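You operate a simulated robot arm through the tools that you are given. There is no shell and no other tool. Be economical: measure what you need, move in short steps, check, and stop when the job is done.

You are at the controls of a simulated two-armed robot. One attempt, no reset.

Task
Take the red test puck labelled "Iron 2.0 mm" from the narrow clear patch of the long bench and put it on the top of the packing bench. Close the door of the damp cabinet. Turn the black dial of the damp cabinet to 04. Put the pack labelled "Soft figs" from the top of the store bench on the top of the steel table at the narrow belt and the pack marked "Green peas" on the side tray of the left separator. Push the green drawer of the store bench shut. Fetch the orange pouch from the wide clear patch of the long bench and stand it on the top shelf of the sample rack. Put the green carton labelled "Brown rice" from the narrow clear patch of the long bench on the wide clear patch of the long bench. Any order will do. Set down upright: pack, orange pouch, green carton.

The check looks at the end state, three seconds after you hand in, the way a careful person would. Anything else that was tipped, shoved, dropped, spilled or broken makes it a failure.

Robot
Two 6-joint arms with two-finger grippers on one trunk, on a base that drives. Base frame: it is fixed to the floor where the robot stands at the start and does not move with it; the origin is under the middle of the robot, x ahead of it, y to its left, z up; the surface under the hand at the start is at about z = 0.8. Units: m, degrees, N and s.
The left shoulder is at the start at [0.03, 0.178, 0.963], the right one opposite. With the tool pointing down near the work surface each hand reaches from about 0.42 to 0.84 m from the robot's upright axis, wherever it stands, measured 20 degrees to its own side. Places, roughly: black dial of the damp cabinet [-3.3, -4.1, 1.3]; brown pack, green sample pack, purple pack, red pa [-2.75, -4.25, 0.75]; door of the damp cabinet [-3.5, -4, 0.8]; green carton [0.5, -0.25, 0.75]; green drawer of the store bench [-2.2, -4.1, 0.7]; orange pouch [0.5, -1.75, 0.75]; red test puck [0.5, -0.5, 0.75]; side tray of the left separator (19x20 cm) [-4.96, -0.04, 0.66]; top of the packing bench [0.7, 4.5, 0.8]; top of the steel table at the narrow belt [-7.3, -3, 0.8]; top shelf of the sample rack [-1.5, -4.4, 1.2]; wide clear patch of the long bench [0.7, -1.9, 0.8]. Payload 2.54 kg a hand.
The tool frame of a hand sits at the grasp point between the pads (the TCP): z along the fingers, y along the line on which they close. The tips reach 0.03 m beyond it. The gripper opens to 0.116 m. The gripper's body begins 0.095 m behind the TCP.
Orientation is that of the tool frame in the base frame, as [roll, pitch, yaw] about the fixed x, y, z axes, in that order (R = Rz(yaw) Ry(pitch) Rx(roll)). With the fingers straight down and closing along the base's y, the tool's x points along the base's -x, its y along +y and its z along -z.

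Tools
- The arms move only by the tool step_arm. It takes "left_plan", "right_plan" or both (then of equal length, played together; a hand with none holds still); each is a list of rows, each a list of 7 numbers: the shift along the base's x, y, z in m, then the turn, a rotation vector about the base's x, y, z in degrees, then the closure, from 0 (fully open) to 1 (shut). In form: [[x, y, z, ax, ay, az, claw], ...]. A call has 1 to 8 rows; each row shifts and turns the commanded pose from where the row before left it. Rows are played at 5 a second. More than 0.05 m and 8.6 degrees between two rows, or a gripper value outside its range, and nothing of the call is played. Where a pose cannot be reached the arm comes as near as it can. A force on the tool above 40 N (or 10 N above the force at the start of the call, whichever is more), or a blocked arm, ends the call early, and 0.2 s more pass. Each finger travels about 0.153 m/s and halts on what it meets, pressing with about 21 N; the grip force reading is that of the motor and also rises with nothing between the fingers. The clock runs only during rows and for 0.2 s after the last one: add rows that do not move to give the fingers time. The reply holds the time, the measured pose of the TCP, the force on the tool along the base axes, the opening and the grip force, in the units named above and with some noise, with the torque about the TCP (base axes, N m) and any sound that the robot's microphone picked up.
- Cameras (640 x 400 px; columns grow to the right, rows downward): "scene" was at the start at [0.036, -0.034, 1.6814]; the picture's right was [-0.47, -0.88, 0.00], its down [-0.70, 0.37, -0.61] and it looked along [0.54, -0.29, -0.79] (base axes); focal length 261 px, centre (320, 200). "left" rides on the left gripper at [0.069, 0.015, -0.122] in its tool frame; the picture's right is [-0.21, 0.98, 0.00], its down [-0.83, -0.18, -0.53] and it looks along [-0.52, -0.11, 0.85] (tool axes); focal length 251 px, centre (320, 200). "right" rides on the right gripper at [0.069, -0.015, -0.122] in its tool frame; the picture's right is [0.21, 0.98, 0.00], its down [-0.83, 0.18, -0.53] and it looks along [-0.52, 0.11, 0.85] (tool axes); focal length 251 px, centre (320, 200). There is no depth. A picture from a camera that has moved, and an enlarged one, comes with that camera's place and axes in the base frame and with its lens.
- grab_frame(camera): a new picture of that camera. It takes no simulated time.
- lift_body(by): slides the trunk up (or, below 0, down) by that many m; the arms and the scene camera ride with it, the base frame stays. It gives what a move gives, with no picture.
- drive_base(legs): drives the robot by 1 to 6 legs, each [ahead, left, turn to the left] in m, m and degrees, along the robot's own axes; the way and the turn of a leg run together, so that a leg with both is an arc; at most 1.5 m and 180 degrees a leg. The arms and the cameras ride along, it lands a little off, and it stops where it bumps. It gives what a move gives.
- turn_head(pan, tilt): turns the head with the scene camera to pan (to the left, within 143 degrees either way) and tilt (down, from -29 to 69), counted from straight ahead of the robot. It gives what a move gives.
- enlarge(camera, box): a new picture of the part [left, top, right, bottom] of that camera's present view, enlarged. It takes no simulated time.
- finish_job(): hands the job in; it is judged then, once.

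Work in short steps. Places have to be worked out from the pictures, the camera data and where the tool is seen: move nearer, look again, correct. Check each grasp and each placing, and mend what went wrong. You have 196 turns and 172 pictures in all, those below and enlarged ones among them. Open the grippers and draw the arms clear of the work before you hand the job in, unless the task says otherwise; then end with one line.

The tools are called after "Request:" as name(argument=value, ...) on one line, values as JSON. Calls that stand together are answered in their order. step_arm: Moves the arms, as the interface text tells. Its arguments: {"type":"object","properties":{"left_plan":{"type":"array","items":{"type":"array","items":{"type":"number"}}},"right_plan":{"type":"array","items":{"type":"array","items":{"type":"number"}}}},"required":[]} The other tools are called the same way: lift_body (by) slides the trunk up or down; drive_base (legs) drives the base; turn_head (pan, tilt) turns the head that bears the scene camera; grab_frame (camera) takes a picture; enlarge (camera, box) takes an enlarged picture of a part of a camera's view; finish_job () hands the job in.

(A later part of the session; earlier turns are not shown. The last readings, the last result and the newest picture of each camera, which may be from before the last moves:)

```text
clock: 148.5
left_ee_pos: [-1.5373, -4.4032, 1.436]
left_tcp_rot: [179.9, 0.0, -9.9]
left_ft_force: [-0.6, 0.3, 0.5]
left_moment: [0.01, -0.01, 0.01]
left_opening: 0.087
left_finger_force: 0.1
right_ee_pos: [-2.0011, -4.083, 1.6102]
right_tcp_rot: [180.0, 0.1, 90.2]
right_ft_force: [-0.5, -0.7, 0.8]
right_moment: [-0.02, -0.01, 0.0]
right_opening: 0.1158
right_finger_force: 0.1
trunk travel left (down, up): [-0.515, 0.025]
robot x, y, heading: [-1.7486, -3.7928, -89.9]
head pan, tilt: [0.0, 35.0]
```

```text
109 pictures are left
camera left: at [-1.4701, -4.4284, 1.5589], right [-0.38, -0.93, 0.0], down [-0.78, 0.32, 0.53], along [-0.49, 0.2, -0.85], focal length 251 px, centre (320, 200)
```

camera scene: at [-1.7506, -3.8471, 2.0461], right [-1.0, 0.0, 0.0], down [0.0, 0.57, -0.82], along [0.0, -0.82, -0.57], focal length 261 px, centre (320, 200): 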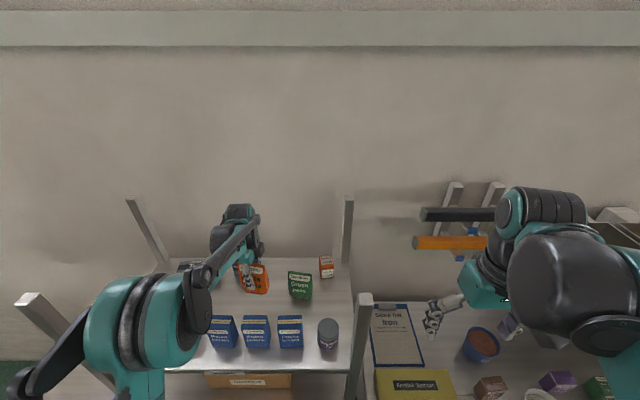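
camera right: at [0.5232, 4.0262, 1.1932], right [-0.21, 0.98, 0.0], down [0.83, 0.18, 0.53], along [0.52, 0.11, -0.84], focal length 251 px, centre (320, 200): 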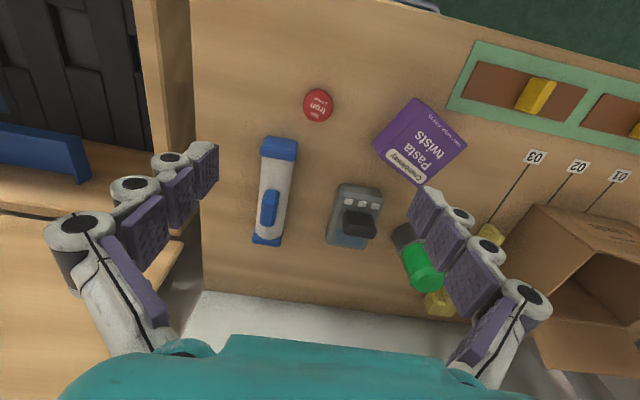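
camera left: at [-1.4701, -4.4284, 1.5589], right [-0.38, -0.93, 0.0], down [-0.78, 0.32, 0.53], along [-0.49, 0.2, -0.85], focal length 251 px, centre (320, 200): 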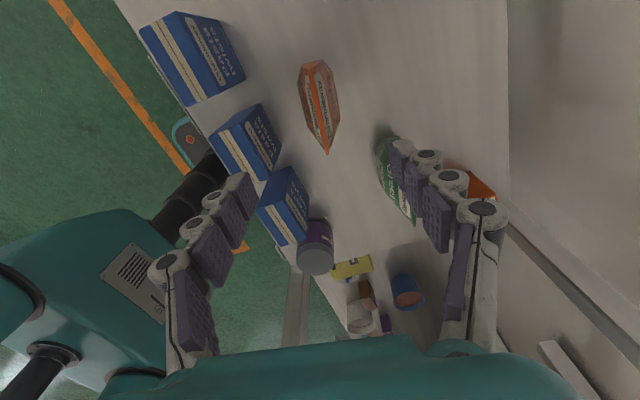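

The pouch stands. Retract the arm, back up, and go to the store bench to look.

Request:
step_arm(left_plan=[[0, 0.04, 0.02, 0, 0, 0, 0], [0, 0.045, 0, 0, 0, 0, 0], [0, 0.045, 0, 0, 0, 0, 0], [0, 0.045, 0, 0, 0, 0, 0]])

Request:
drive_base(legs=[[-0.4, 0, 0], [0, -1.0, 0]])

Request:
turn_head(pan=0, tilt=40)

Request:
grab_frame(camera="scene")

```text
clock: 149.5
left_ee_pos: [-1.5337, -4.2235, 1.4569]
left_tcp_rot: [179.8, 0.1, -9.8]
left_ft_force: [0.4, 0.5, 0.1]
left_moment: [-0.11, 0.0, 0.04]
left_opening: 0.1159
left_finger_force: 0.0
right_ee_pos: [-1.9989, -4.0805, 1.6119]
right_tcp_rot: [179.9, 0.2, 90.1]
right_ft_force: [0.0, 0.4, -0.2]
right_moment: [-0.12, -0.01, -0.02]
right_opening: 0.1159
right_finger_force: 0.1
trunk travel left (down, up): [-0.515, 0.025]
robot x, y, heading: [-1.7519, -3.793, -89.9]
head pan, tilt: [0.0, 35.0]
```

```text
clock: 156.8
left_ee_pos: [-2.5404, -3.8278, 1.4544]
left_tcp_rot: [-180.0, 0.1, -10.8]
left_ft_force: [-0.2, -0.1, 0.5]
left_moment: [-0.03, 0.01, 0.0]
left_opening: 0.116
left_finger_force: 0.0
right_ee_pos: [-3.0026, -3.6758, 1.6104]
right_tcp_rot: [179.9, 0.0, 89.3]
right_ft_force: [0.6, 0.0, -0.6]
right_moment: [0.01, -0.05, 0.05]
right_opening: 0.1159
right_finger_force: 0.0
trunk travel left (down, up): [-0.515, 0.025]
robot x, y, heading: [-2.7492, -3.3895, -90.7]
head pan, tilt: [0.0, 35.0]
```

```text
clock: 157.4
left_ee_pos: [-2.5405, -3.8276, 1.4555]
left_tcp_rot: [180.0, 0.0, -10.9]
left_ft_force: [-0.1, 0.0, 0.0]
left_moment: [-0.02, -0.02, -0.02]
left_opening: 0.1161
left_finger_force: 0.0
right_ee_pos: [-3.0025, -3.6769, 1.6103]
right_tcp_rot: [179.9, 0.0, 89.4]
right_ft_force: [-1.0, -0.7, 0.4]
right_moment: [-0.02, 0.01, -0.03]
right_opening: 0.1158
right_finger_force: 0.1
trunk travel left (down, up): [-0.515, 0.025]
robot x, y, heading: [-2.7496, -3.3851, -90.6]
head pan, tilt: [0.0, 40.0]
```

```text
108 pictures are left
camera scene: at [-2.7507, -3.4411, 2.0385], right [-1.0, 0.01, 0.0], down [0.01, 0.64, -0.77], along [-0.01, -0.77, -0.64], focal length 261 px, centre (320, 200)
```

scene: 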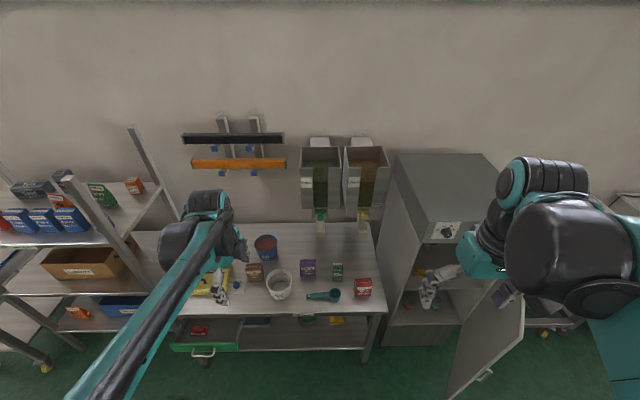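

Zoom to read pack labels and see the cabinet.

Request:
enlarge(camera="scene", box=[235, 230, 395, 330])

Request:
enlarge(camera="scene", box=[380, 200, 540, 400])

```text
4.00 times, centred on (315, 280) of scene
camera zoom: at [-2.7507, -3.4411, 2.0385], right [-1.0, 0.01, 0.0], down [0.01, 0.64, -0.77], along [-0.01, -0.77, -0.64], focal length 1045 px, centre (340, -120)
```

zoom: 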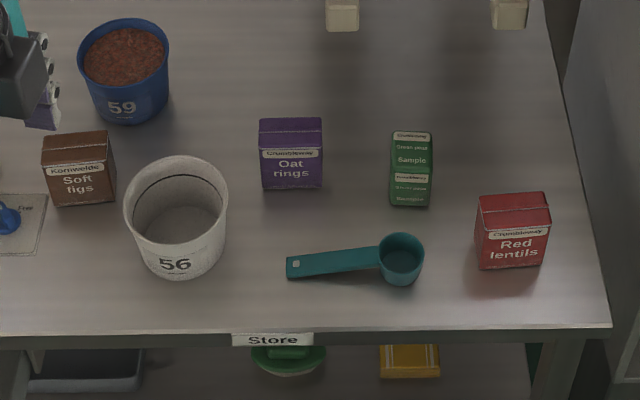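

```text
2.00 times, centred on (460, 300) of scene
camera zoom: at [-2.7507, -3.4411, 2.0385], right [-1.0, 0.01, 0.0], down [0.01, 0.64, -0.77], along [-0.01, -0.77, -0.64], focal length 523 px, centre (40, 0)
```

zoom: 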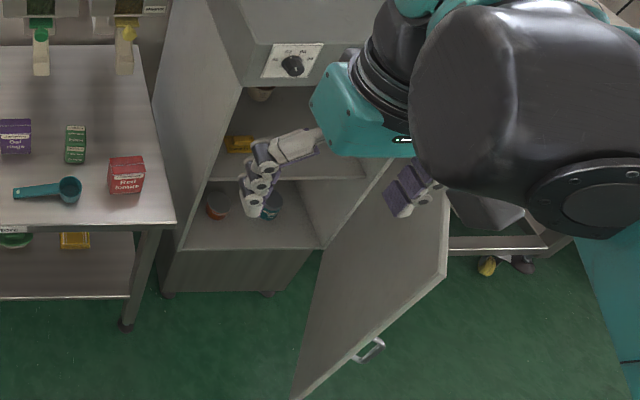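

Brown pack = "Soft figs" (-2.42, -4.27), green sample pack = "Green peas" (-2.855, -4.26). First the cabinet: hinge on the right ≈(-3.65,-4.21), free edge ≈(-3.42,-3.81), about 60° open. I strafe right, lower trunk a bit, and look.

Request:
drive_base(legs=[[0, -0.7, 0.6]])

Request:
lift_body(by=-0.14)

Request:
turn_head(pan=0, tilt=45)

Request:
grab_frame(camera="scene")

Request:
grab_frame(camera="right")

```text
clock: 161.3
left_ee_pos: [-3.2306, -3.8194, 1.4551]
left_tcp_rot: [-180.0, 0.0, -10.0]
left_ft_force: [-0.2, -0.6, 0.6]
left_moment: [0.02, 0.01, -0.03]
left_opening: 0.1159
left_finger_force: 0.1
right_ee_pos: [-3.6963, -3.675, 1.6113]
right_tcp_rot: [179.9, 0.1, 89.9]
right_ft_force: [-0.3, 0.0, -0.8]
right_moment: [-0.02, 0.0, 0.0]
right_opening: 0.116
right_finger_force: 0.2
trunk travel left (down, up): [-0.515, 0.025]
robot x, y, heading: [-3.4475, -3.384, -90.2]
head pan, tilt: [0.0, 40.0]
```

```text
clock: 162.9
left_ee_pos: [-3.2314, -3.8204, 1.3155]
left_tcp_rot: [-179.9, 0.0, -10.1]
left_ft_force: [-0.6, -0.9, -0.5]
left_moment: [-0.04, 0.01, 0.0]
left_opening: 0.1157
left_finger_force: 0.1
right_ee_pos: [-3.6971, -3.6755, 1.4706]
right_tcp_rot: [179.9, 0.0, 90.1]
right_ft_force: [0.6, -0.4, 0.4]
right_moment: [0.02, -0.02, -0.01]
right_opening: 0.1158
right_finger_force: 0.0
trunk travel left (down, up): [-0.375, 0.165]
robot x, y, heading: [-3.4471, -3.3795, -90.4]
head pan, tilt: [0.0, 40.0]
```

```text
clock: 163.6
left_ee_pos: [-3.2316, -3.8202, 1.3156]
left_tcp_rot: [-180.0, -0.1, -10.0]
left_ft_force: [-0.8, 0.2, 0.5]
left_moment: [0.0, -0.02, -0.01]
left_opening: 0.1158
left_finger_force: 0.1
right_ee_pos: [-3.6973, -3.6748, 1.4702]
right_tcp_rot: [180.0, 0.0, 90.1]
right_ft_force: [-0.1, 1.5, -0.5]
right_moment: [-0.01, -0.02, -0.01]
right_opening: 0.116
right_finger_force: 0.1
trunk travel left (down, up): [-0.375, 0.165]
robot x, y, heading: [-3.4495, -3.3797, -90.1]
head pan, tilt: [0.0, 45.0]
```

```text
105 pictures are left
camera scene: at [-3.448, -3.4323, 1.8912], right [-1.0, 0.0, 0.0], down [0.0, 0.71, -0.71], along [0.0, -0.71, -0.71], focal length 261 px, centre (320, 200)
```

scene: 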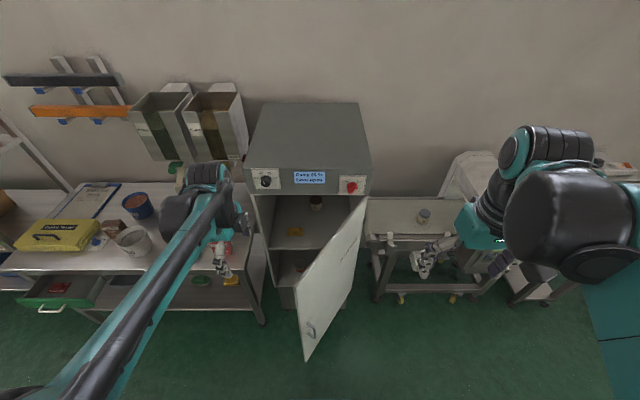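

```text
104 pictures are left
camera right: at [-3.7125, -3.606, 1.5925], right [0.98, 0.21, 0.0], down [0.18, -0.83, 0.53], along [0.12, -0.52, -0.85], focal length 251 px, centre (320, 200)
```

right: 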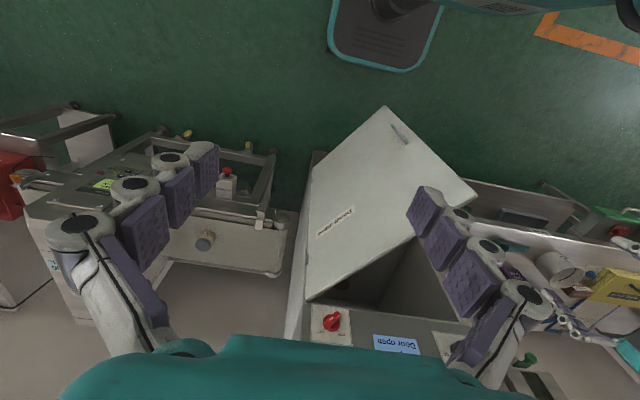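

Triangulated: door hinge (-3.625,-4.13), free edge (-3.38,-3.77), top z≈1.21, ~56° open; black dial ≈(-3.256,-4.14,1.28). Strafe left 0.15, then bring closed right fingers down outside the door.

Request:
drive_base(legs=[[0, 0.15, 0]])

Request:
step_arm(right_plan=[[-0.005, -0.04, 0, 0, 0, 0, 1], [-0.004, -0.045, 0, 0, 0, 0, 1], [-0.004, -0.04, 0, 0, 0, 0, 1], [0, 0, -0.046, 0, 0, 0, 1], [0, 0, -0.046, 0, 0, 0, 1], [0, 0, -0.046, 0, 0, 0, 1], [0, 0, -0.046, 0, 0, 0, 1], [0, 0, -0.046, 0, 0, 0, 1]])

Request:
grab_frame(camera="scene")

Request:
grab_frame(camera="right")

```text
clock: 164.9
left_ee_pos: [-3.0853, -3.8192, 1.3156]
left_tcp_rot: [180.0, 0.1, -10.1]
left_ft_force: [0.5, -0.4, 0.0]
left_moment: [0.0, -0.01, -0.03]
left_opening: 0.116
left_finger_force: 0.0
right_ee_pos: [-3.55, -3.6758, 1.4712]
right_tcp_rot: [179.9, 0.1, 89.9]
right_ft_force: [0.5, 0.1, 0.6]
right_moment: [-0.02, -0.02, -0.02]
right_opening: 0.116
right_finger_force: 0.0
trunk travel left (down, up): [-0.375, 0.165]
robot x, y, heading: [-3.2965, -3.3858, -90.4]
head pan, tilt: [0.0, 45.0]
```

```text
clock: 166.8
left_ee_pos: [-3.0859, -3.8212, 1.3142]
left_tcp_rot: [-179.8, -0.1, -10.1]
left_ft_force: [-0.2, 0.4, 0.3]
left_moment: [0.05, 0.01, 0.0]
left_opening: 0.1158
left_finger_force: 0.1
right_ee_pos: [-3.5611, -3.8007, 1.2403]
right_tcp_rot: [179.9, 0.0, 89.9]
right_ft_force: [0.2, -0.8, -0.4]
right_moment: [0.03, 0.0, 0.0]
right_opening: 0.0
right_finger_force: 20.6
trunk travel left (down, up): [-0.375, 0.165]
robot x, y, heading: [-3.3041, -3.3782, -90.4]
head pan, tilt: [0.0, 45.0]
```

```text
103 pictures are left
camera scene: at [-3.3005, -3.4345, 1.8911], right [-1.0, 0.0, 0.0], down [0.0, 0.71, -0.71], along [0.0, -0.71, -0.71], focal length 261 px, centre (320, 200)
```

scene: 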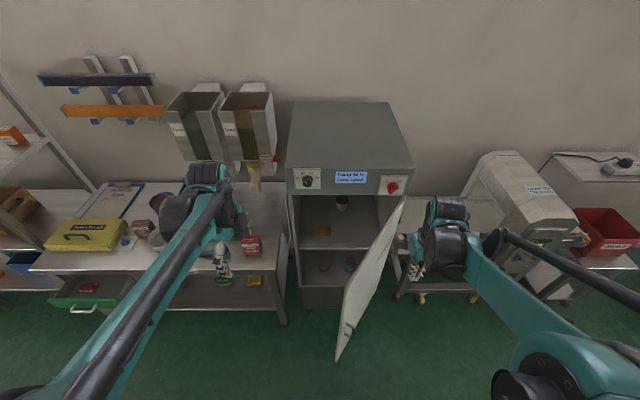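

```text
102 pictures are left
camera right: at [-3.5778, -3.7326, 1.3621], right [0.98, 0.21, 0.0], down [0.18, -0.83, 0.53], along [0.12, -0.52, -0.85], focal length 251 px, centre (320, 200)
```

right: 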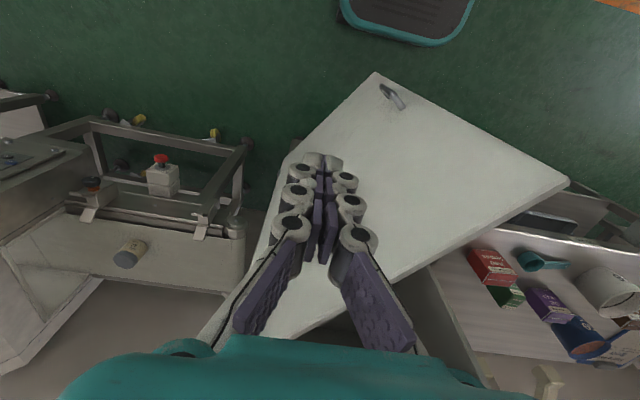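

Fingers are outside the door. Lower to z≈1.10, then start sweeping it on an arc about the hinge.

Request:
step_arm(right_plan=[[0, 0, -0.046, 0, 0, 0, 1], [0, 0, -0.046, 0, 0, 0, 1], [0.01, 0, -0.048, 0, 0, 0, 1], [0.04, -0.005, 0, 0, 0, 0, 1], [0.04, -0.008, 0, 0, 0, 0, 1], [0.031, -0.007, 0, 0, 0, 0, 1], [0.031, -0.021, 0, 0, 0, 0, 1], [0.038, -0.031, 0, 0, 0, 0, 1]])

Request:
grab_frame(camera="scene")

```text
clock: 168.6
left_ee_pos: [-3.0846, -3.8202, 1.315]
left_tcp_rot: [-180.0, 0.1, -10.0]
left_ft_force: [0.4, -0.6, 0.3]
left_moment: [0.03, 0.0, -0.01]
left_opening: 0.116
left_finger_force: 0.1
right_ee_pos: [-3.3728, -3.8743, 1.1009]
right_tcp_rot: [-180.0, 0.0, 89.9]
right_ft_force: [-4.0, -5.3, 14.9]
right_moment: [0.24, -0.68, 0.04]
right_opening: 0.0001
right_finger_force: 21.0
trunk travel left (down, up): [-0.375, 0.165]
robot x, y, heading: [-3.3014, -3.3804, -89.8]
head pan, tilt: [0.0, 45.0]
```

```text
101 pictures are left
camera scene: at [-3.2994, -3.4334, 1.8915], right [-1.0, 0.0, 0.0], down [0.0, 0.71, -0.71], along [0.0, -0.71, -0.71], focal length 261 px, centre (320, 200)
```

scene: 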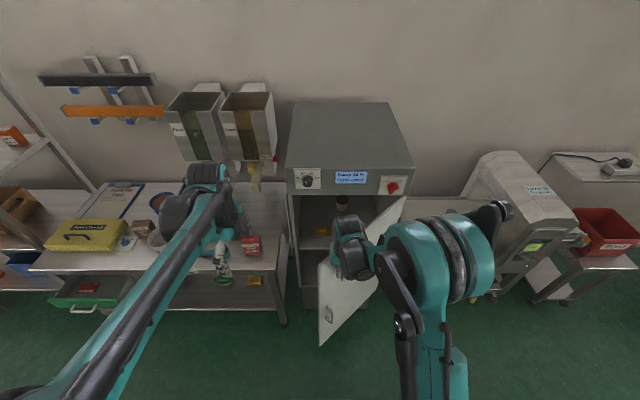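

The door is swinging; some upward force suggests the gripper body rides the door's top edge. Raise 3 cm and continue the arc, tilting the tool forward.

Request:
step_arm(right_plan=[[-0.004, 0.004, 0.03, 0, 0, 0, 1], [0.037, -0.03, 0, -8, 0, 0, 1], [0.028, -0.034, -0.01, -8, 0, 0, 1], [0.021, -0.042, -0.01, -8, 0, 0, 1]])

Request:
grab_frame(camera="scene")

Request:
grab_frame(camera="right")

```text
clock: 169.6
left_ee_pos: [-3.0832, -3.8215, 1.3141]
left_tcp_rot: [180.0, 0.1, -10.1]
left_ft_force: [0.2, 0.0, -0.4]
left_moment: [0.05, 0.01, -0.01]
left_opening: 0.1161
left_finger_force: 0.1
right_ee_pos: [-3.2897, -3.9751, 1.1105]
right_tcp_rot: [179.9, 24.0, 90.0]
right_ft_force: [0.5, -0.2, -0.6]
right_moment: [0.02, 0.01, -0.06]
right_opening: 0.0
right_finger_force: 21.3
trunk travel left (down, up): [-0.375, 0.165]
robot x, y, heading: [-3.2965, -3.3798, -90.1]
head pan, tilt: [0.0, 45.0]
```

```text
100 pictures are left
camera scene: at [-3.299, -3.4341, 1.8911], right [-1.0, 0.0, 0.0], down [0.0, 0.71, -0.71], along [0.0, -0.71, -0.71], focal length 261 px, centre (320, 200)
```

scene: 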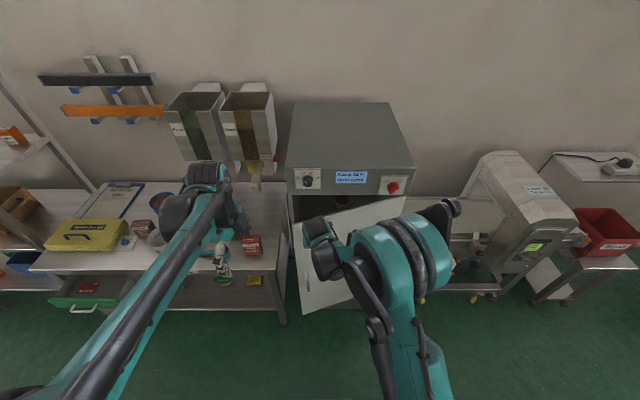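

```text
99 pictures are left
camera right: at [-3.305, -3.863, 1.1931], right [0.98, 0.2, -0.09], down [0.18, -0.54, 0.82], along [0.12, -0.82, -0.56], focal length 251 px, centre (320, 200)
```

right: 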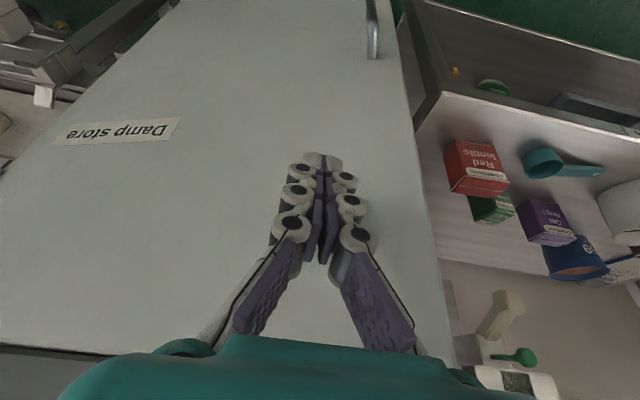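

Door is at ~15–20°. Continue pushing with more tilt until it meets the stop.

Request:
step_arm(right_plan=[[0.01, -0.035, 0, -8, 0, 0, 1], [0.005, -0.035, 0, -8, 0, 0, 1], [0, -0.025, 0, 0, 0, 0, 1], [0, -0.015, 0, 0, 0, 0, 1], [0, -0.01, 0, 0, 0, 0, 1], [0, 0, 0, 0, 0, 0, 1]])

Request:
grab_frame(camera="scene")

Request:
grab_frame(camera="right")

```text
clock: 170.9
left_ee_pos: [-3.0837, -3.8206, 1.3158]
left_tcp_rot: [179.9, 0.0, -10.0]
left_ft_force: [-0.9, -0.2, -0.6]
left_moment: [0.0, -0.01, 0.0]
left_opening: 0.1161
left_finger_force: 0.1
right_ee_pos: [-3.2745, -4.0947, 1.1095]
right_tcp_rot: [179.9, 39.9, 90.0]
right_ft_force: [-1.0, -0.5, -1.0]
right_moment: [0.04, -0.01, 0.01]
right_opening: 0.0
right_finger_force: 21.2
trunk travel left (down, up): [-0.375, 0.165]
robot x, y, heading: [-3.3038, -3.3826, -90.0]
head pan, tilt: [0.0, 45.0]
```

```text
98 pictures are left
camera scene: at [-3.3, -3.4323, 1.8912], right [-1.0, 0.0, 0.0], down [0.0, 0.71, -0.71], along [0.0, -0.71, -0.71], focal length 261 px, centre (320, 200)
```

scene: 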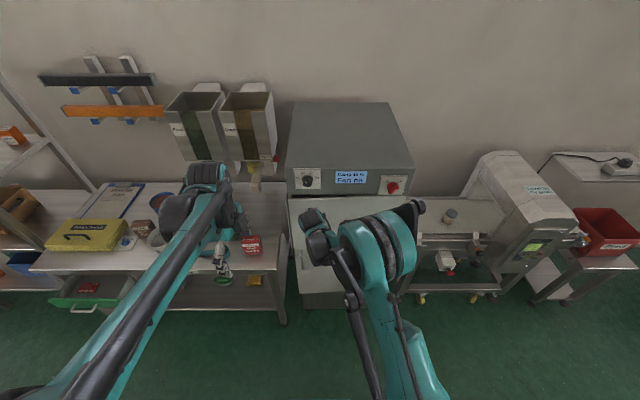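

```text
97 pictures are left
camera right: at [-3.2903, -3.9629, 1.1591], right [0.98, 0.17, -0.14], down [0.18, -0.29, 0.94], along [0.12, -0.94, -0.31], focal length 251 px, centre (320, 200)
```

right: 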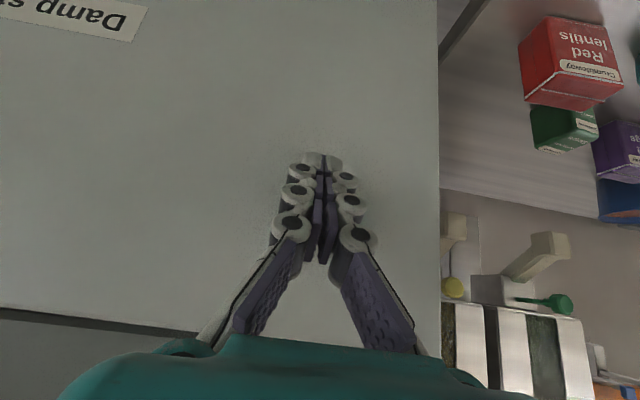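

Door looks shut; press a little more for certainty and read the display.

Request:
step_arm(right_plan=[[0, -0.01, 0, 0, 0, 0, 1], [0, -0.01, 0, 0, 0, 0, 1], [0, -0.008, 0, 0, 0, 0, 1]])

Request:
enlarge(camera="scene", box=[280, 160, 424, 250])

```text
clock: 171.8
left_ee_pos: [-3.0848, -3.8203, 1.3156]
left_tcp_rot: [180.0, 0.0, -10.0]
left_ft_force: [-0.3, 0.3, 0.8]
left_moment: [0.01, -0.02, -0.01]
left_opening: 0.1159
left_finger_force: 0.1
right_ee_pos: [-3.2761, -4.1229, 1.1095]
right_tcp_rot: [179.8, 40.1, 90.0]
right_ft_force: [-0.2, 0.1, 0.6]
right_moment: [-0.04, -0.01, 0.01]
right_opening: 0.0
right_finger_force: 21.3
trunk travel left (down, up): [-0.375, 0.165]
robot x, y, heading: [-3.3007, -3.3811, -90.0]
head pan, tilt: [0.0, 45.0]
```

```text
4.44 times, centred on (352, 205) of scene
camera zoom: at [-3.3001, -3.4329, 1.8912], right [-1.0, 0.0, 0.0], down [0.0, 0.71, -0.71], along [0.0, -0.71, -0.71], focal length 1162 px, centre (178, 178)
```

zoom: 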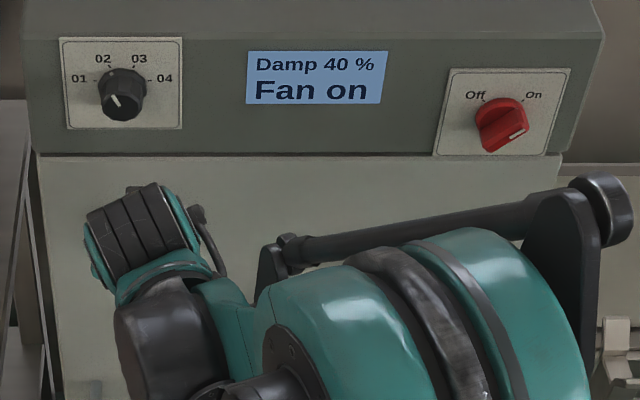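

Display reads "Fan on" instead of "Door open". I push a bit further to feel the stop, and zoom on the dial.

Request:
step_arm(right_plan=[[0, -0.008, 0, 0, 0, 0, 1], [0, -0.008, 0, 0, 0, 0, 1], [0, 0, 0, 0, 0, 0, 1]])

Request:
enlarge(camera="scene", box=[284, 164, 332, 194])

```text
clock: 172.3
left_ee_pos: [-3.0843, -3.817, 1.3162]
left_tcp_rot: [179.8, 0.0, -10.1]
left_ft_force: [0.0, -0.5, -0.6]
left_moment: [0.01, 0.02, 0.03]
left_opening: 0.1161
left_finger_force: 0.1
right_ee_pos: [-3.2743, -4.1261, 1.11]
right_tcp_rot: [179.9, 39.5, 89.9]
right_ft_force: [-2.2, 20.2, 6.4]
right_moment: [0.11, 0.05, -0.05]
right_opening: 0.0061
right_finger_force: 29.0
trunk travel left (down, up): [-0.375, 0.165]
robot x, y, heading: [-3.3025, -3.3797, -89.9]
head pan, tilt: [0.0, 45.0]
stopped in row 2 (right hand): the force on the tool passed its limit at 48 N (the readings are from after the stop); the commanded pose is now the measured one
```

```text
13.33 times, centred on (308, 179) of scene
camera zoom: at [-3.3005, -3.4273, 1.8915], right [-1.0, 0.0, 0.0], down [0.0, 0.71, -0.71], along [0.0, -0.71, -0.71], focal length 3485 px, centre (480, 480)
```

zoom: 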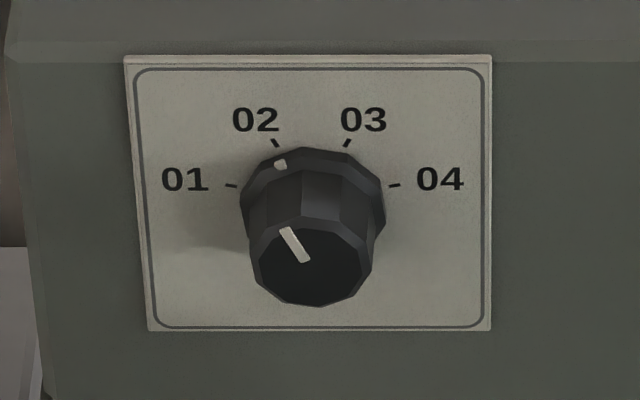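

Door is against its stop. The dial points at 02; 04 is ~108° clockwise. Back off, tilt the right tool to horizontal and raise it to dial height.

Request:
step_arm(right_plan=[[0, 0.05, 0, 0, 0, 0, 1], [0, 0.05, 0, 0, 0, 0, 1], [0.003, 0.02, 0.028, -8.4, 0, 0, 0.4], [0.003, 0, 0.028, -8.4, 0, 0, 0.4], [0.003, 0, 0.028, -8.4, 0, 0, 0.4], [0.003, 0, 0.028, -8.4, 0, 0, 0.4], [0.003, 0, 0.028, -8.4, 0, 0, 0.4], [0.003, 0, 0.027, -8.4, 0, 0, 0.4]])

Request:
grab_frame(camera="right")

Request:
grab_frame(camera="scene")

```text
clock: 174.1
left_ee_pos: [-3.0854, -3.8201, 1.3132]
left_tcp_rot: [-180.0, -0.1, -10.1]
left_ft_force: [0.1, -0.7, -0.2]
left_moment: [0.01, 0.05, -0.03]
left_opening: 0.1157
left_finger_force: 0.0
right_ee_pos: [-3.2571, -4.0096, 1.2756]
right_tcp_rot: [160.1, 89.8, 70.2]
right_ft_force: [-0.2, 0.7, 0.4]
right_moment: [0.0, 0.0, -0.02]
right_opening: 0.0695
right_finger_force: 0.1
trunk travel left (down, up): [-0.375, 0.165]
robot x, y, heading: [-3.2998, -3.3773, -89.8]
head pan, tilt: [0.0, 45.0]
```

```text
94 pictures are left
camera right: at [-3.2724, -3.8873, 1.2067], right [0.98, 0.0, -0.21], down [0.18, 0.53, 0.83], along [0.12, -0.85, 0.52], focal length 251 px, centre (320, 200)
```

right: 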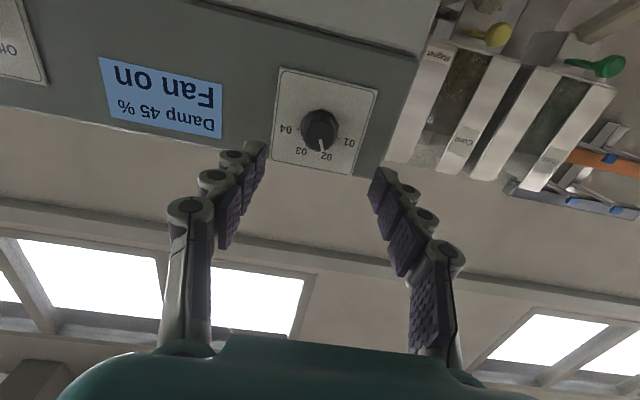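

```text
93 pictures are left
camera scene: at [-3.2997, -3.4323, 1.8912], right [-1.0, 0.0, 0.0], down [0.0, 0.71, -0.71], along [0.0, -0.71, -0.71], focal length 261 px, centre (320, 200)
```

scene: 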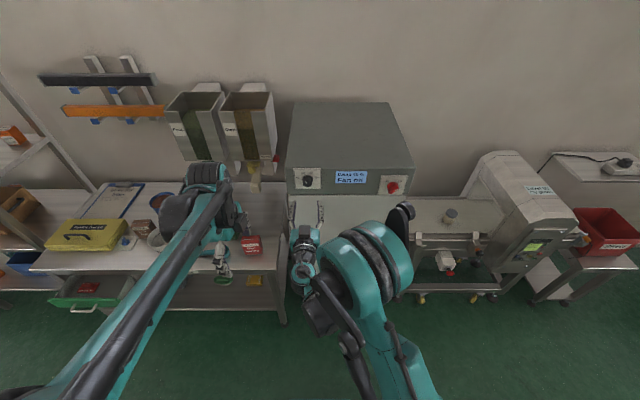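

Dial measured at (-3.256, z 1.274), right under the axis of the hand. Pre-rotate the hand 51° counter-clockwise and advance around the knob.

Request:
step_arm(right_plan=[[0, 0, 0, 0, 8.5, 0, 0.4], [0, 0, 0, 0, 8.5, 0, 0.4], [0, 0, 0, 0, 8.5, 0, 0.4], [0, 0, 0, 0, 8.5, 0, 0.4], [0, 0, 0, 0, 8.5, 0, 0.4], [0.001, 0, -0.002, 0, 8.5, 0, 0.4], [0, -0.05, 0, 0, 0, 0, 0.4], [0, -0.035, 0, 0, 0, 0, 0.4]])

Request:
grab_frame(camera="right")

Request:
enlarge(camera="scene", box=[268, 160, 364, 220])

```text
clock: 175.9
left_ee_pos: [-3.0838, -3.8205, 1.3144]
left_tcp_rot: [-179.9, 0.0, -10.1]
left_ft_force: [-0.6, 0.9, -0.1]
left_moment: [-0.04, 0.0, 0.03]
left_opening: 0.1159
left_finger_force: 0.2
right_ee_pos: [-3.2571, -4.096, 1.2724]
right_tcp_rot: [-90.2, 39.1, 179.7]
right_ft_force: [-0.3, 0.1, -0.1]
right_moment: [-0.01, -0.04, 0.02]
right_opening: 0.0694
right_finger_force: 0.0
trunk travel left (down, up): [-0.375, 0.165]
robot x, y, heading: [-3.3035, -3.3807, -90.0]
head pan, tilt: [0.0, 45.0]
```

```text
92 pictures are left
camera right: at [-3.3187, -3.9731, 1.2407], right [0.45, 0.0, -0.89], down [0.76, 0.53, 0.38], along [0.48, -0.85, 0.24], focal length 251 px, centre (320, 200)
```

right: 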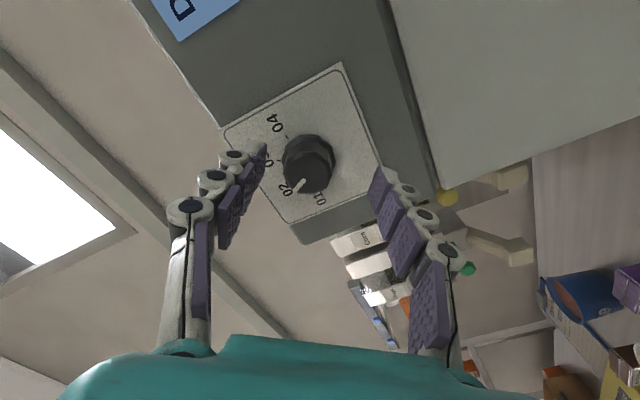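

```text
6.67 times, centred on (316, 190) of scene
camera zoom: at [-3.3, -3.4326, 1.8912], right [-1.0, 0.0, 0.0], down [0.0, 0.71, -0.71], along [0.0, -0.71, -0.71], focal length 1742 px, centre (347, 267)
```

zoom: 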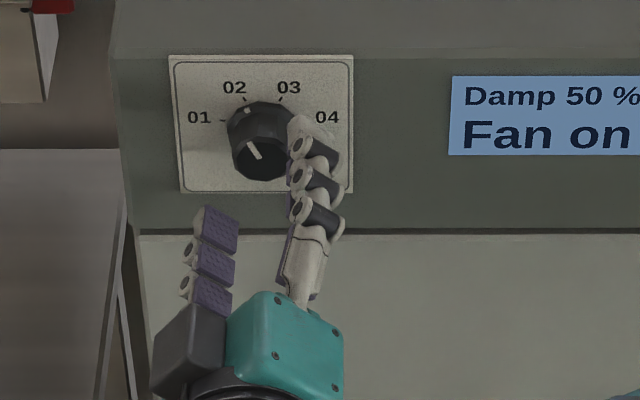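

Advance the last 1.4 cm, nudge to centre, and close on the knob.

Request:
step_arm(right_plan=[[-0.001, -0.014, 0.002, 0, 0, 0, 0.4], [0, 0, 0, 0, 0, 0, 0.6], [0, 0, 0, 0, 0, 0, 0.8], [0, 0, 0, 0, 0, 0, 1], [0, 0, 0, 0, 0, 0, 1]])

Request:
grab_frame(camera="right")

```text
clock: 177.0
left_ee_pos: [-3.0857, -3.8188, 1.3171]
left_tcp_rot: [179.9, 0.0, -10.1]
left_ft_force: [0.3, -0.2, 0.7]
left_moment: [-0.03, 0.03, 0.02]
left_opening: 0.1157
left_finger_force: 0.1
right_ee_pos: [-3.2614, -4.1087, 1.2767]
right_tcp_rot: [-90.1, 38.9, 179.6]
right_ft_force: [-6.9, -0.3, 15.1]
right_moment: [-0.63, -0.08, 0.32]
right_opening: 0.0389
right_finger_force: 45.1
trunk travel left (down, up): [-0.375, 0.165]
robot x, y, heading: [-3.2996, -3.38, -90.0]
head pan, tilt: [0.0, 45.0]
stopped in row 5 (right hand): the force on the tool passed its limit at 41 N (the readings are from after the stop); the commanded pose is now the measured one
```

```text
90 pictures are left
camera right: at [-3.3235, -3.9855, 1.2447], right [0.45, 0.0, -0.9], down [0.76, 0.53, 0.38], along [0.47, -0.85, 0.24], focal length 251 px, centre (320, 200)
```

right: 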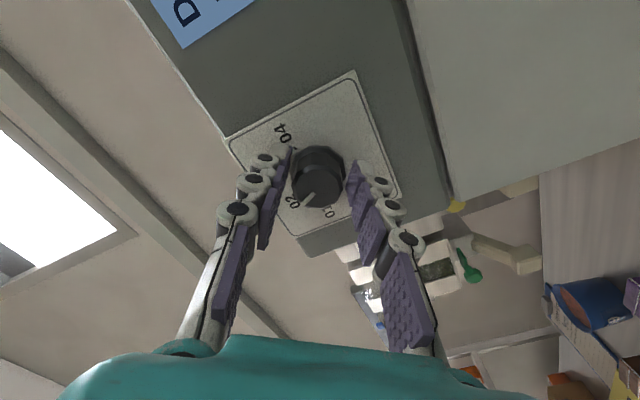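

Gripped; the compliance centred the hand. Rotate clockwise about -y, 5 rows first.

Request:
step_arm(right_plan=[[0, 0, 0, 0, -8, 0, 1], [0, 0, 0, 0, -8, 0, 1], [0, 0, 0, 0, -8, 0, 1], [0, 0, 0, 0, -8, 0, 1], [0, 0, 0, 0, -8, 0, 1]])

Request:
grab_frame(camera="right")

```text
clock: 178.2
left_ee_pos: [-3.0842, -3.8188, 1.3155]
left_tcp_rot: [179.9, -0.1, -10.1]
left_ft_force: [-0.6, 0.3, -0.3]
left_moment: [-0.01, 0.05, -0.01]
left_opening: 0.1161
left_finger_force: 0.1
right_ee_pos: [-3.2584, -4.1083, 1.2745]
right_tcp_rot: [-92.2, 79.1, 177.9]
right_ft_force: [2.2, 23.8, -32.4]
right_moment: [0.75, 0.04, 0.09]
right_opening: 0.0387
right_finger_force: 45.0
trunk travel left (down, up): [-0.375, 0.165]
robot x, y, heading: [-3.3016, -3.3839, -89.9]
head pan, tilt: [0.0, 45.0]
```

```text
89 pictures are left
camera right: at [-3.2851, -3.9859, 1.2099], right [0.92, 0.0, -0.39], down [0.33, 0.53, 0.78], along [0.21, -0.85, 0.48], focal length 251 px, centre (320, 200)
```

right: 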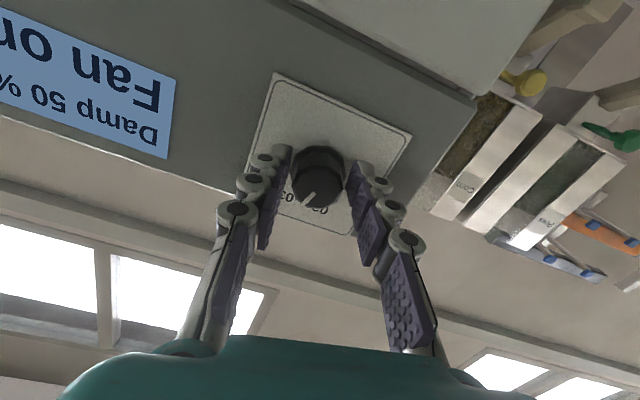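

The dial follows. Relieve the contact force (down 3 mm, back 3 mm) and keep turning.

Request:
step_arm(right_plan=[[0, 0.003, -0.003, 0, 0, 0, 1], [0, 0, 0, 0, -8, 0, 1], [0, 0, 0, 0, -8, 0, 1], [0, 0, 0, 0, -8, 0, 1]])

```text
clock: 179.2
left_ee_pos: [-3.0808, -3.82, 1.3149]
left_tcp_rot: [179.9, 0.2, -10.0]
left_ft_force: [-0.1, -0.3, -0.3]
left_moment: [0.04, 0.01, -0.02]
left_opening: 0.116
left_finger_force: 0.1
right_ee_pos: [-3.2545, -4.1079, 1.2725]
right_tcp_rot: [91.6, 77.2, 1.9]
right_ft_force: [19.9, -25.4, 34.8]
right_moment: [-0.76, 0.23, 0.38]
right_opening: 0.039
right_finger_force: 45.0
trunk travel left (down, up): [-0.375, 0.165]
robot x, y, heading: [-3.3012, -3.3822, -89.9]
head pan, tilt: [0.0, 45.0]
```

Forces reversed; trim slightly the other way and turn on.

Request:
step_arm(right_plan=[[0.002, -0.0015, 0.002, 0, 0, 0, 1], [0, 0, 0, 0, -8, 0, 1], [0, 0, 0, 0, -8, 0, 1]])

Request:
grab_frame(camera="right")

Request:
enlarge(camera="scene", box=[284, 164, 332, 194])

```text
clock: 180.0
left_ee_pos: [-3.0804, -3.82, 1.3132]
left_tcp_rot: [-179.9, 0.1, -10.1]
left_ft_force: [0.6, -0.7, -0.7]
left_moment: [0.01, 0.01, -0.04]
left_opening: 0.1162
left_finger_force: 0.0
right_ee_pos: [-3.2505, -4.1059, 1.2732]
right_tcp_rot: [90.9, 61.2, 1.0]
right_ft_force: [23.2, 8.3, -14.6]
right_moment: [0.35, 0.17, 0.4]
right_opening: 0.0386
right_finger_force: 45.6
trunk travel left (down, up): [-0.375, 0.165]
robot x, y, heading: [-3.3016, -3.3812, -90.2]
head pan, tilt: [0.0, 45.0]
```

```text
88 pictures are left
camera right: at [-3.2321, -3.9844, 1.2061], right [0.96, 0.0, 0.28], down [-0.24, 0.53, 0.81], along [-0.15, -0.85, 0.51], focal length 251 px, centre (320, 200)
```

right: 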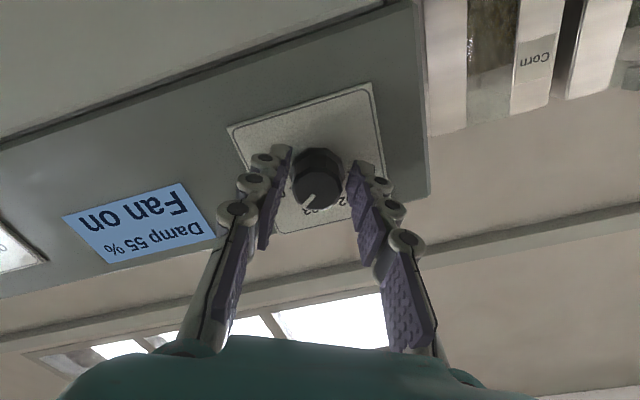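

```text
13.33 times, centred on (308, 179) of scene
camera zoom: at [-3.2946, -3.4321, 1.8909], right [-1.0, 0.0, 0.0], down [0.0, 0.71, -0.71], along [0.0, -0.71, -0.71], focal length 3485 px, centre (480, 480)
```

zoom: 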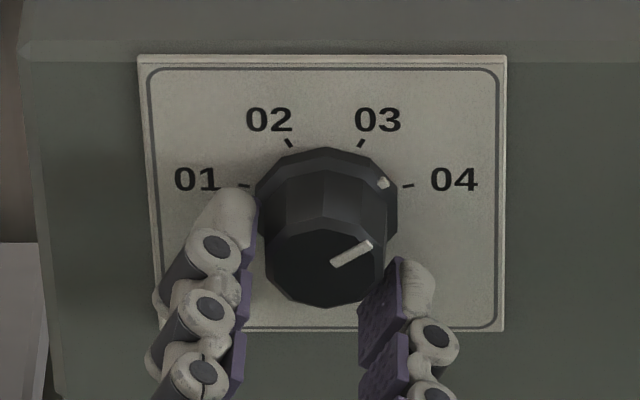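

Pointer at ≈53°, 04 at ≈81°: 28° more.

Request:
step_arm(right_plan=[[0.002, 0.0005, -0.001, 0, 0, 0, 1], [0, 0, 0, 0, -7, 0, 1], [0.001, 0, 0, 0, -7, 0, 1], [0, 0, 0, 0, -7, 0, 1], [0, 0, 0, 0, -7, 0, 1]])

Request:
enlarge(camera="scene", box=[284, 164, 332, 194])

```text
clock: 181.0
left_ee_pos: [-3.0839, -3.819, 1.3161]
left_tcp_rot: [179.9, 0.0, -9.9]
left_ft_force: [0.1, 0.3, 0.4]
left_moment: [0.06, -0.01, 0.02]
left_opening: 0.116
left_finger_force: 0.1
right_ee_pos: [-3.2498, -4.1069, 1.2752]
right_tcp_rot: [90.3, 42.1, 0.8]
right_ft_force: [12.1, -2.3, 15.1]
right_moment: [-0.16, 0.13, 0.31]
right_opening: 0.0388
right_finger_force: 45.0
trunk travel left (down, up): [-0.375, 0.165]
robot x, y, heading: [-3.2987, -3.3814, -90.2]
head pan, tilt: [0.0, 45.0]
stopped in row 4 (right hand): the force on the tool passed its limit at 44 N (the readings are from after the stop); the commanded pose is now the measured one
```

```text
13.33 times, centred on (308, 179) of scene
camera zoom: at [-3.2995, -3.4312, 1.8912], right [-1.0, 0.0, 0.0], down [0.0, 0.71, -0.71], along [0.0, -0.71, -0.71], focal length 3485 px, centre (480, 480)
```

zoom: 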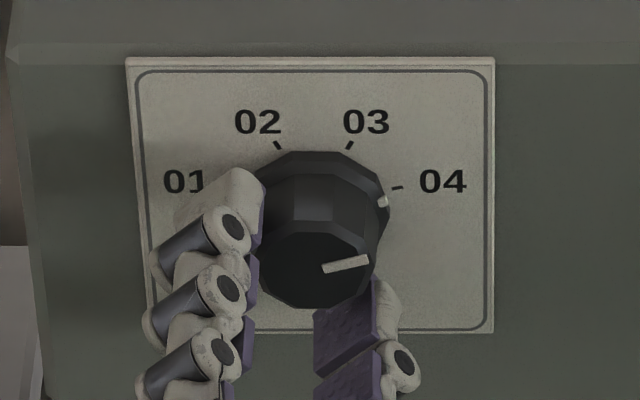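

Measured turn 99°; about 7° more to hit 04. Trim and turn.

Request:
step_arm(right_plan=[[0.001, 0, 0.0015, 0, 0, 0, 1], [0, 0, 0, 0, -4, 0, 1], [0, 0, 0, 0, -3, 0, 1], [0, 0, 0, 0, 0, 0, 1]])

Request:
enlarge(camera="scene", box=[284, 164, 332, 194])

```text
clock: 182.0
left_ee_pos: [-3.0825, -3.8183, 1.3153]
left_tcp_rot: [179.9, 0.1, -10.2]
left_ft_force: [0.1, 0.2, -0.2]
left_moment: [0.0, 0.02, 0.02]
left_opening: 0.1161
left_finger_force: 0.0
right_ee_pos: [-3.2488, -4.1074, 1.276]
right_tcp_rot: [90.1, 34.9, 0.5]
right_ft_force: [13.4, -1.3, 10.3]
right_moment: [-0.29, 0.94, 0.46]
right_opening: 0.0392
right_finger_force: 45.0
trunk travel left (down, up): [-0.375, 0.165]
robot x, y, heading: [-3.3002, -3.3871, -89.9]
head pan, tilt: [0.0, 45.0]
```

```text
13.33 times, centred on (308, 179) of scene
camera zoom: at [-3.297, -3.4311, 1.8913], right [-1.0, 0.0, 0.0], down [0.0, 0.71, -0.71], along [0.0, -0.71, -0.71], focal length 3485 px, centre (480, 480)
```

zoom: 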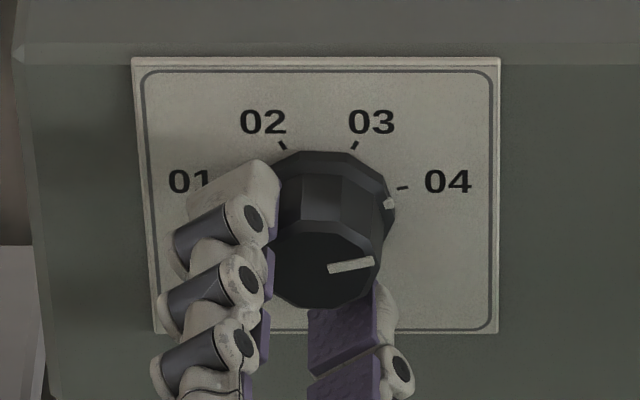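

The torque rose and the pointer stopped: the end stop at 04. Release and retreat.

Request:
step_arm(right_plan=[[0, 0, 0, 0, 0, 0, 0.8], [0, 0, 0, 0, 0, 0, 0.4], [0, 0, 0, 0, 0, 0, 0.3], [0, 0.03, 0, 0, 0, 0, 0.3], [0, 0.05, 0, 0, 0, 0, 0.3], [0, 0.05, 0, 0, 0, 0, 0.3]])

Request:
enlarge(camera="scene", box=[280, 160, 424, 250])

Request:
enlarge(camera="scene", box=[284, 164, 332, 194])

```text
clock: 183.4
left_ee_pos: [-3.0852, -3.8191, 1.316]
left_tcp_rot: [179.9, 0.0, -10.1]
left_ft_force: [1.0, 0.2, 0.6]
left_moment: [0.0, 0.04, 0.0]
left_opening: 0.1161
left_finger_force: 0.0
right_ee_pos: [-3.2503, -3.9795, 1.2828]
right_tcp_rot: [90.3, 35.0, 0.5]
right_ft_force: [1.4, -0.3, 0.2]
right_moment: [0.02, 0.03, -0.01]
right_opening: 0.0813
right_finger_force: 0.2
right hand out of reach, approached as far as the arm can: row 6
trunk travel left (down, up): [-0.375, 0.165]
robot x, y, heading: [-3.2985, -3.3803, -90.2]
head pan, tilt: [0.0, 45.0]
```

```text
4.44 times, centred on (352, 205) of scene
camera zoom: at [-3.3002, -3.4303, 1.8913], right [-1.0, 0.0, 0.0], down [0.0, 0.71, -0.71], along [0.0, -0.71, -0.71], focal length 1162 px, centre (178, 178)
```

zoom: 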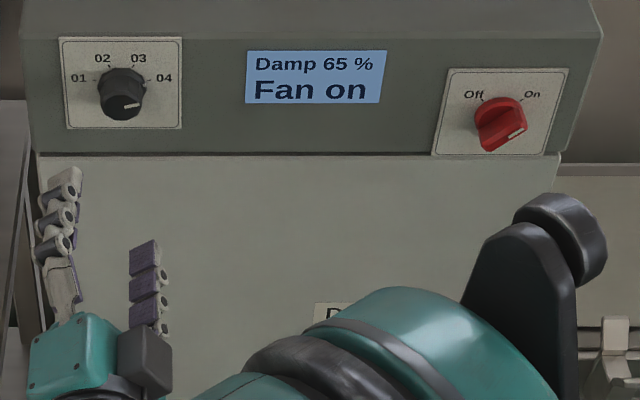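

```text
13.33 times, centred on (308, 179) of scene
camera zoom: at [-3.3002, -3.4303, 1.8913], right [-1.0, 0.0, 0.0], down [0.0, 0.71, -0.71], along [0.0, -0.71, -0.71], focal length 3485 px, centre (480, 480)
```

zoom: 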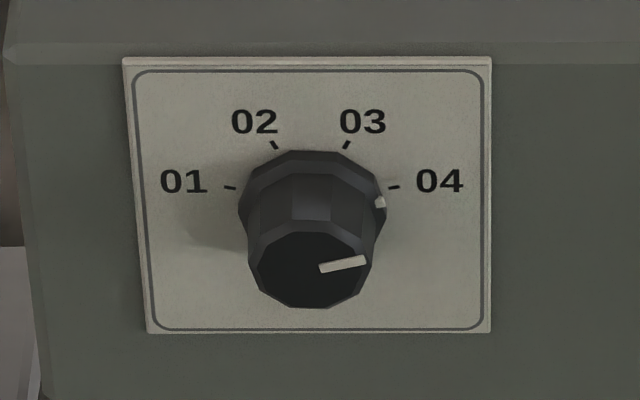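

Dial at 04, door shut. Next the green drawer: back off, strafe left 1.05 m, lower trunk and look.

Request:
drive_base(legs=[[-0.25, 0, 0], [0, 1.05, 0]])

Request:
lift_body(by=-0.35)

Request:
grab_frame(camera="scene")

Request:
grab_frame(camera="right")

```text
clock: 190.2
left_ee_pos: [-2.0338, -3.5651, 1.3161]
left_tcp_rot: [180.0, 0.0, -9.4]
left_ft_force: [0.5, -0.6, 0.9]
left_moment: [-0.02, -0.01, 0.02]
left_opening: 0.1158
left_finger_force: 0.0
right_ee_pos: [-2.1985, -3.7291, 1.283]
right_tcp_rot: [90.5, 34.9, 1.1]
right_ft_force: [0.4, 0.1, -0.4]
right_moment: [0.0, 0.01, -0.01]
right_opening: 0.0812
right_finger_force: 0.0
trunk travel left (down, up): [-0.375, 0.165]
robot x, y, heading: [-2.2526, -3.1299, -89.4]
head pan, tilt: [0.0, 45.0]
```

```text
clock: 193.6
left_ee_pos: [-2.0346, -3.5652, 0.9655]
left_tcp_rot: [180.0, 0.0, -9.4]
left_ft_force: [-0.2, -0.1, 0.5]
left_moment: [0.0, 0.01, -0.03]
left_opening: 0.1162
left_finger_force: 0.1
right_ee_pos: [-2.198, -3.7303, 0.9331]
right_tcp_rot: [90.4, 34.8, 1.2]
right_ft_force: [-0.8, 0.6, -0.2]
right_moment: [0.0, 0.01, 0.03]
right_opening: 0.0814
right_finger_force: 0.0
trunk travel left (down, up): [-0.025, 0.515]
robot x, y, heading: [-2.2536, -3.1316, -89.6]
head pan, tilt: [0.0, 45.0]
```

```text
82 pictures are left
camera scene: at [-2.2542, -3.1793, 1.5413], right [-1.0, -0.01, 0.0], down [-0.01, 0.71, -0.71], along [0.01, -0.71, -0.71], focal length 261 px, centre (320, 200)
```

scene: 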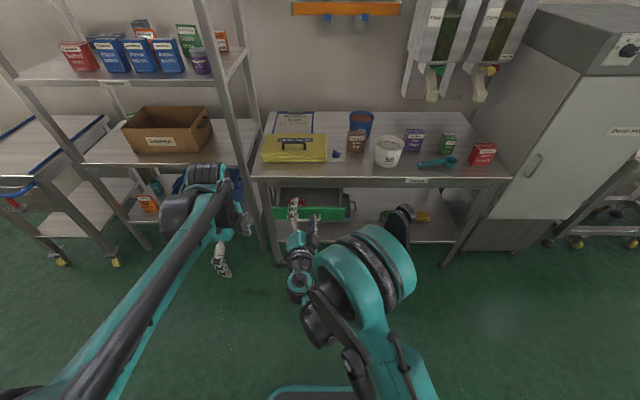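

```text
81 pictures are left
camera right: at [-2.1523, -3.6063, 0.8818], right [0.74, 0.01, 0.68], down [-0.58, 0.52, 0.62], along [-0.35, -0.85, 0.39], focal length 251 px, centre (320, 200)
```

right: 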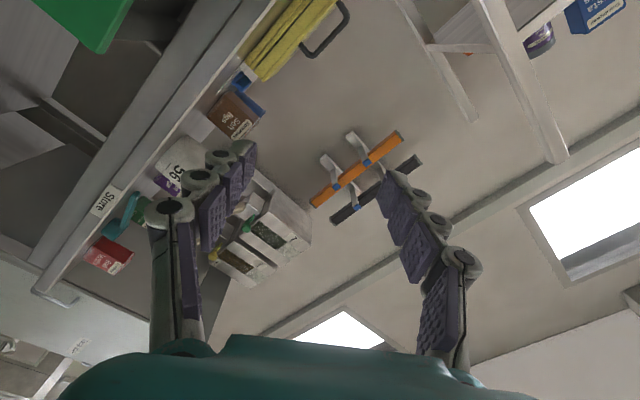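

Zoom on the drawer.

Request:
enlarge(camera="scene", box=[240, 150, 400, 250])

```text
4.00 times, centred on (320, 200) of scene
camera zoom: at [-2.2542, -3.1793, 1.5413], right [-1.0, -0.01, 0.0], down [-0.01, 0.71, -0.71], along [0.01, -0.71, -0.71], focal length 1045 px, centre (320, 200)
```

zoom: 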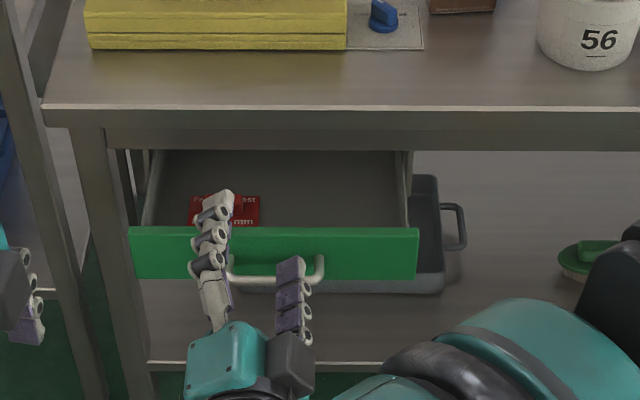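

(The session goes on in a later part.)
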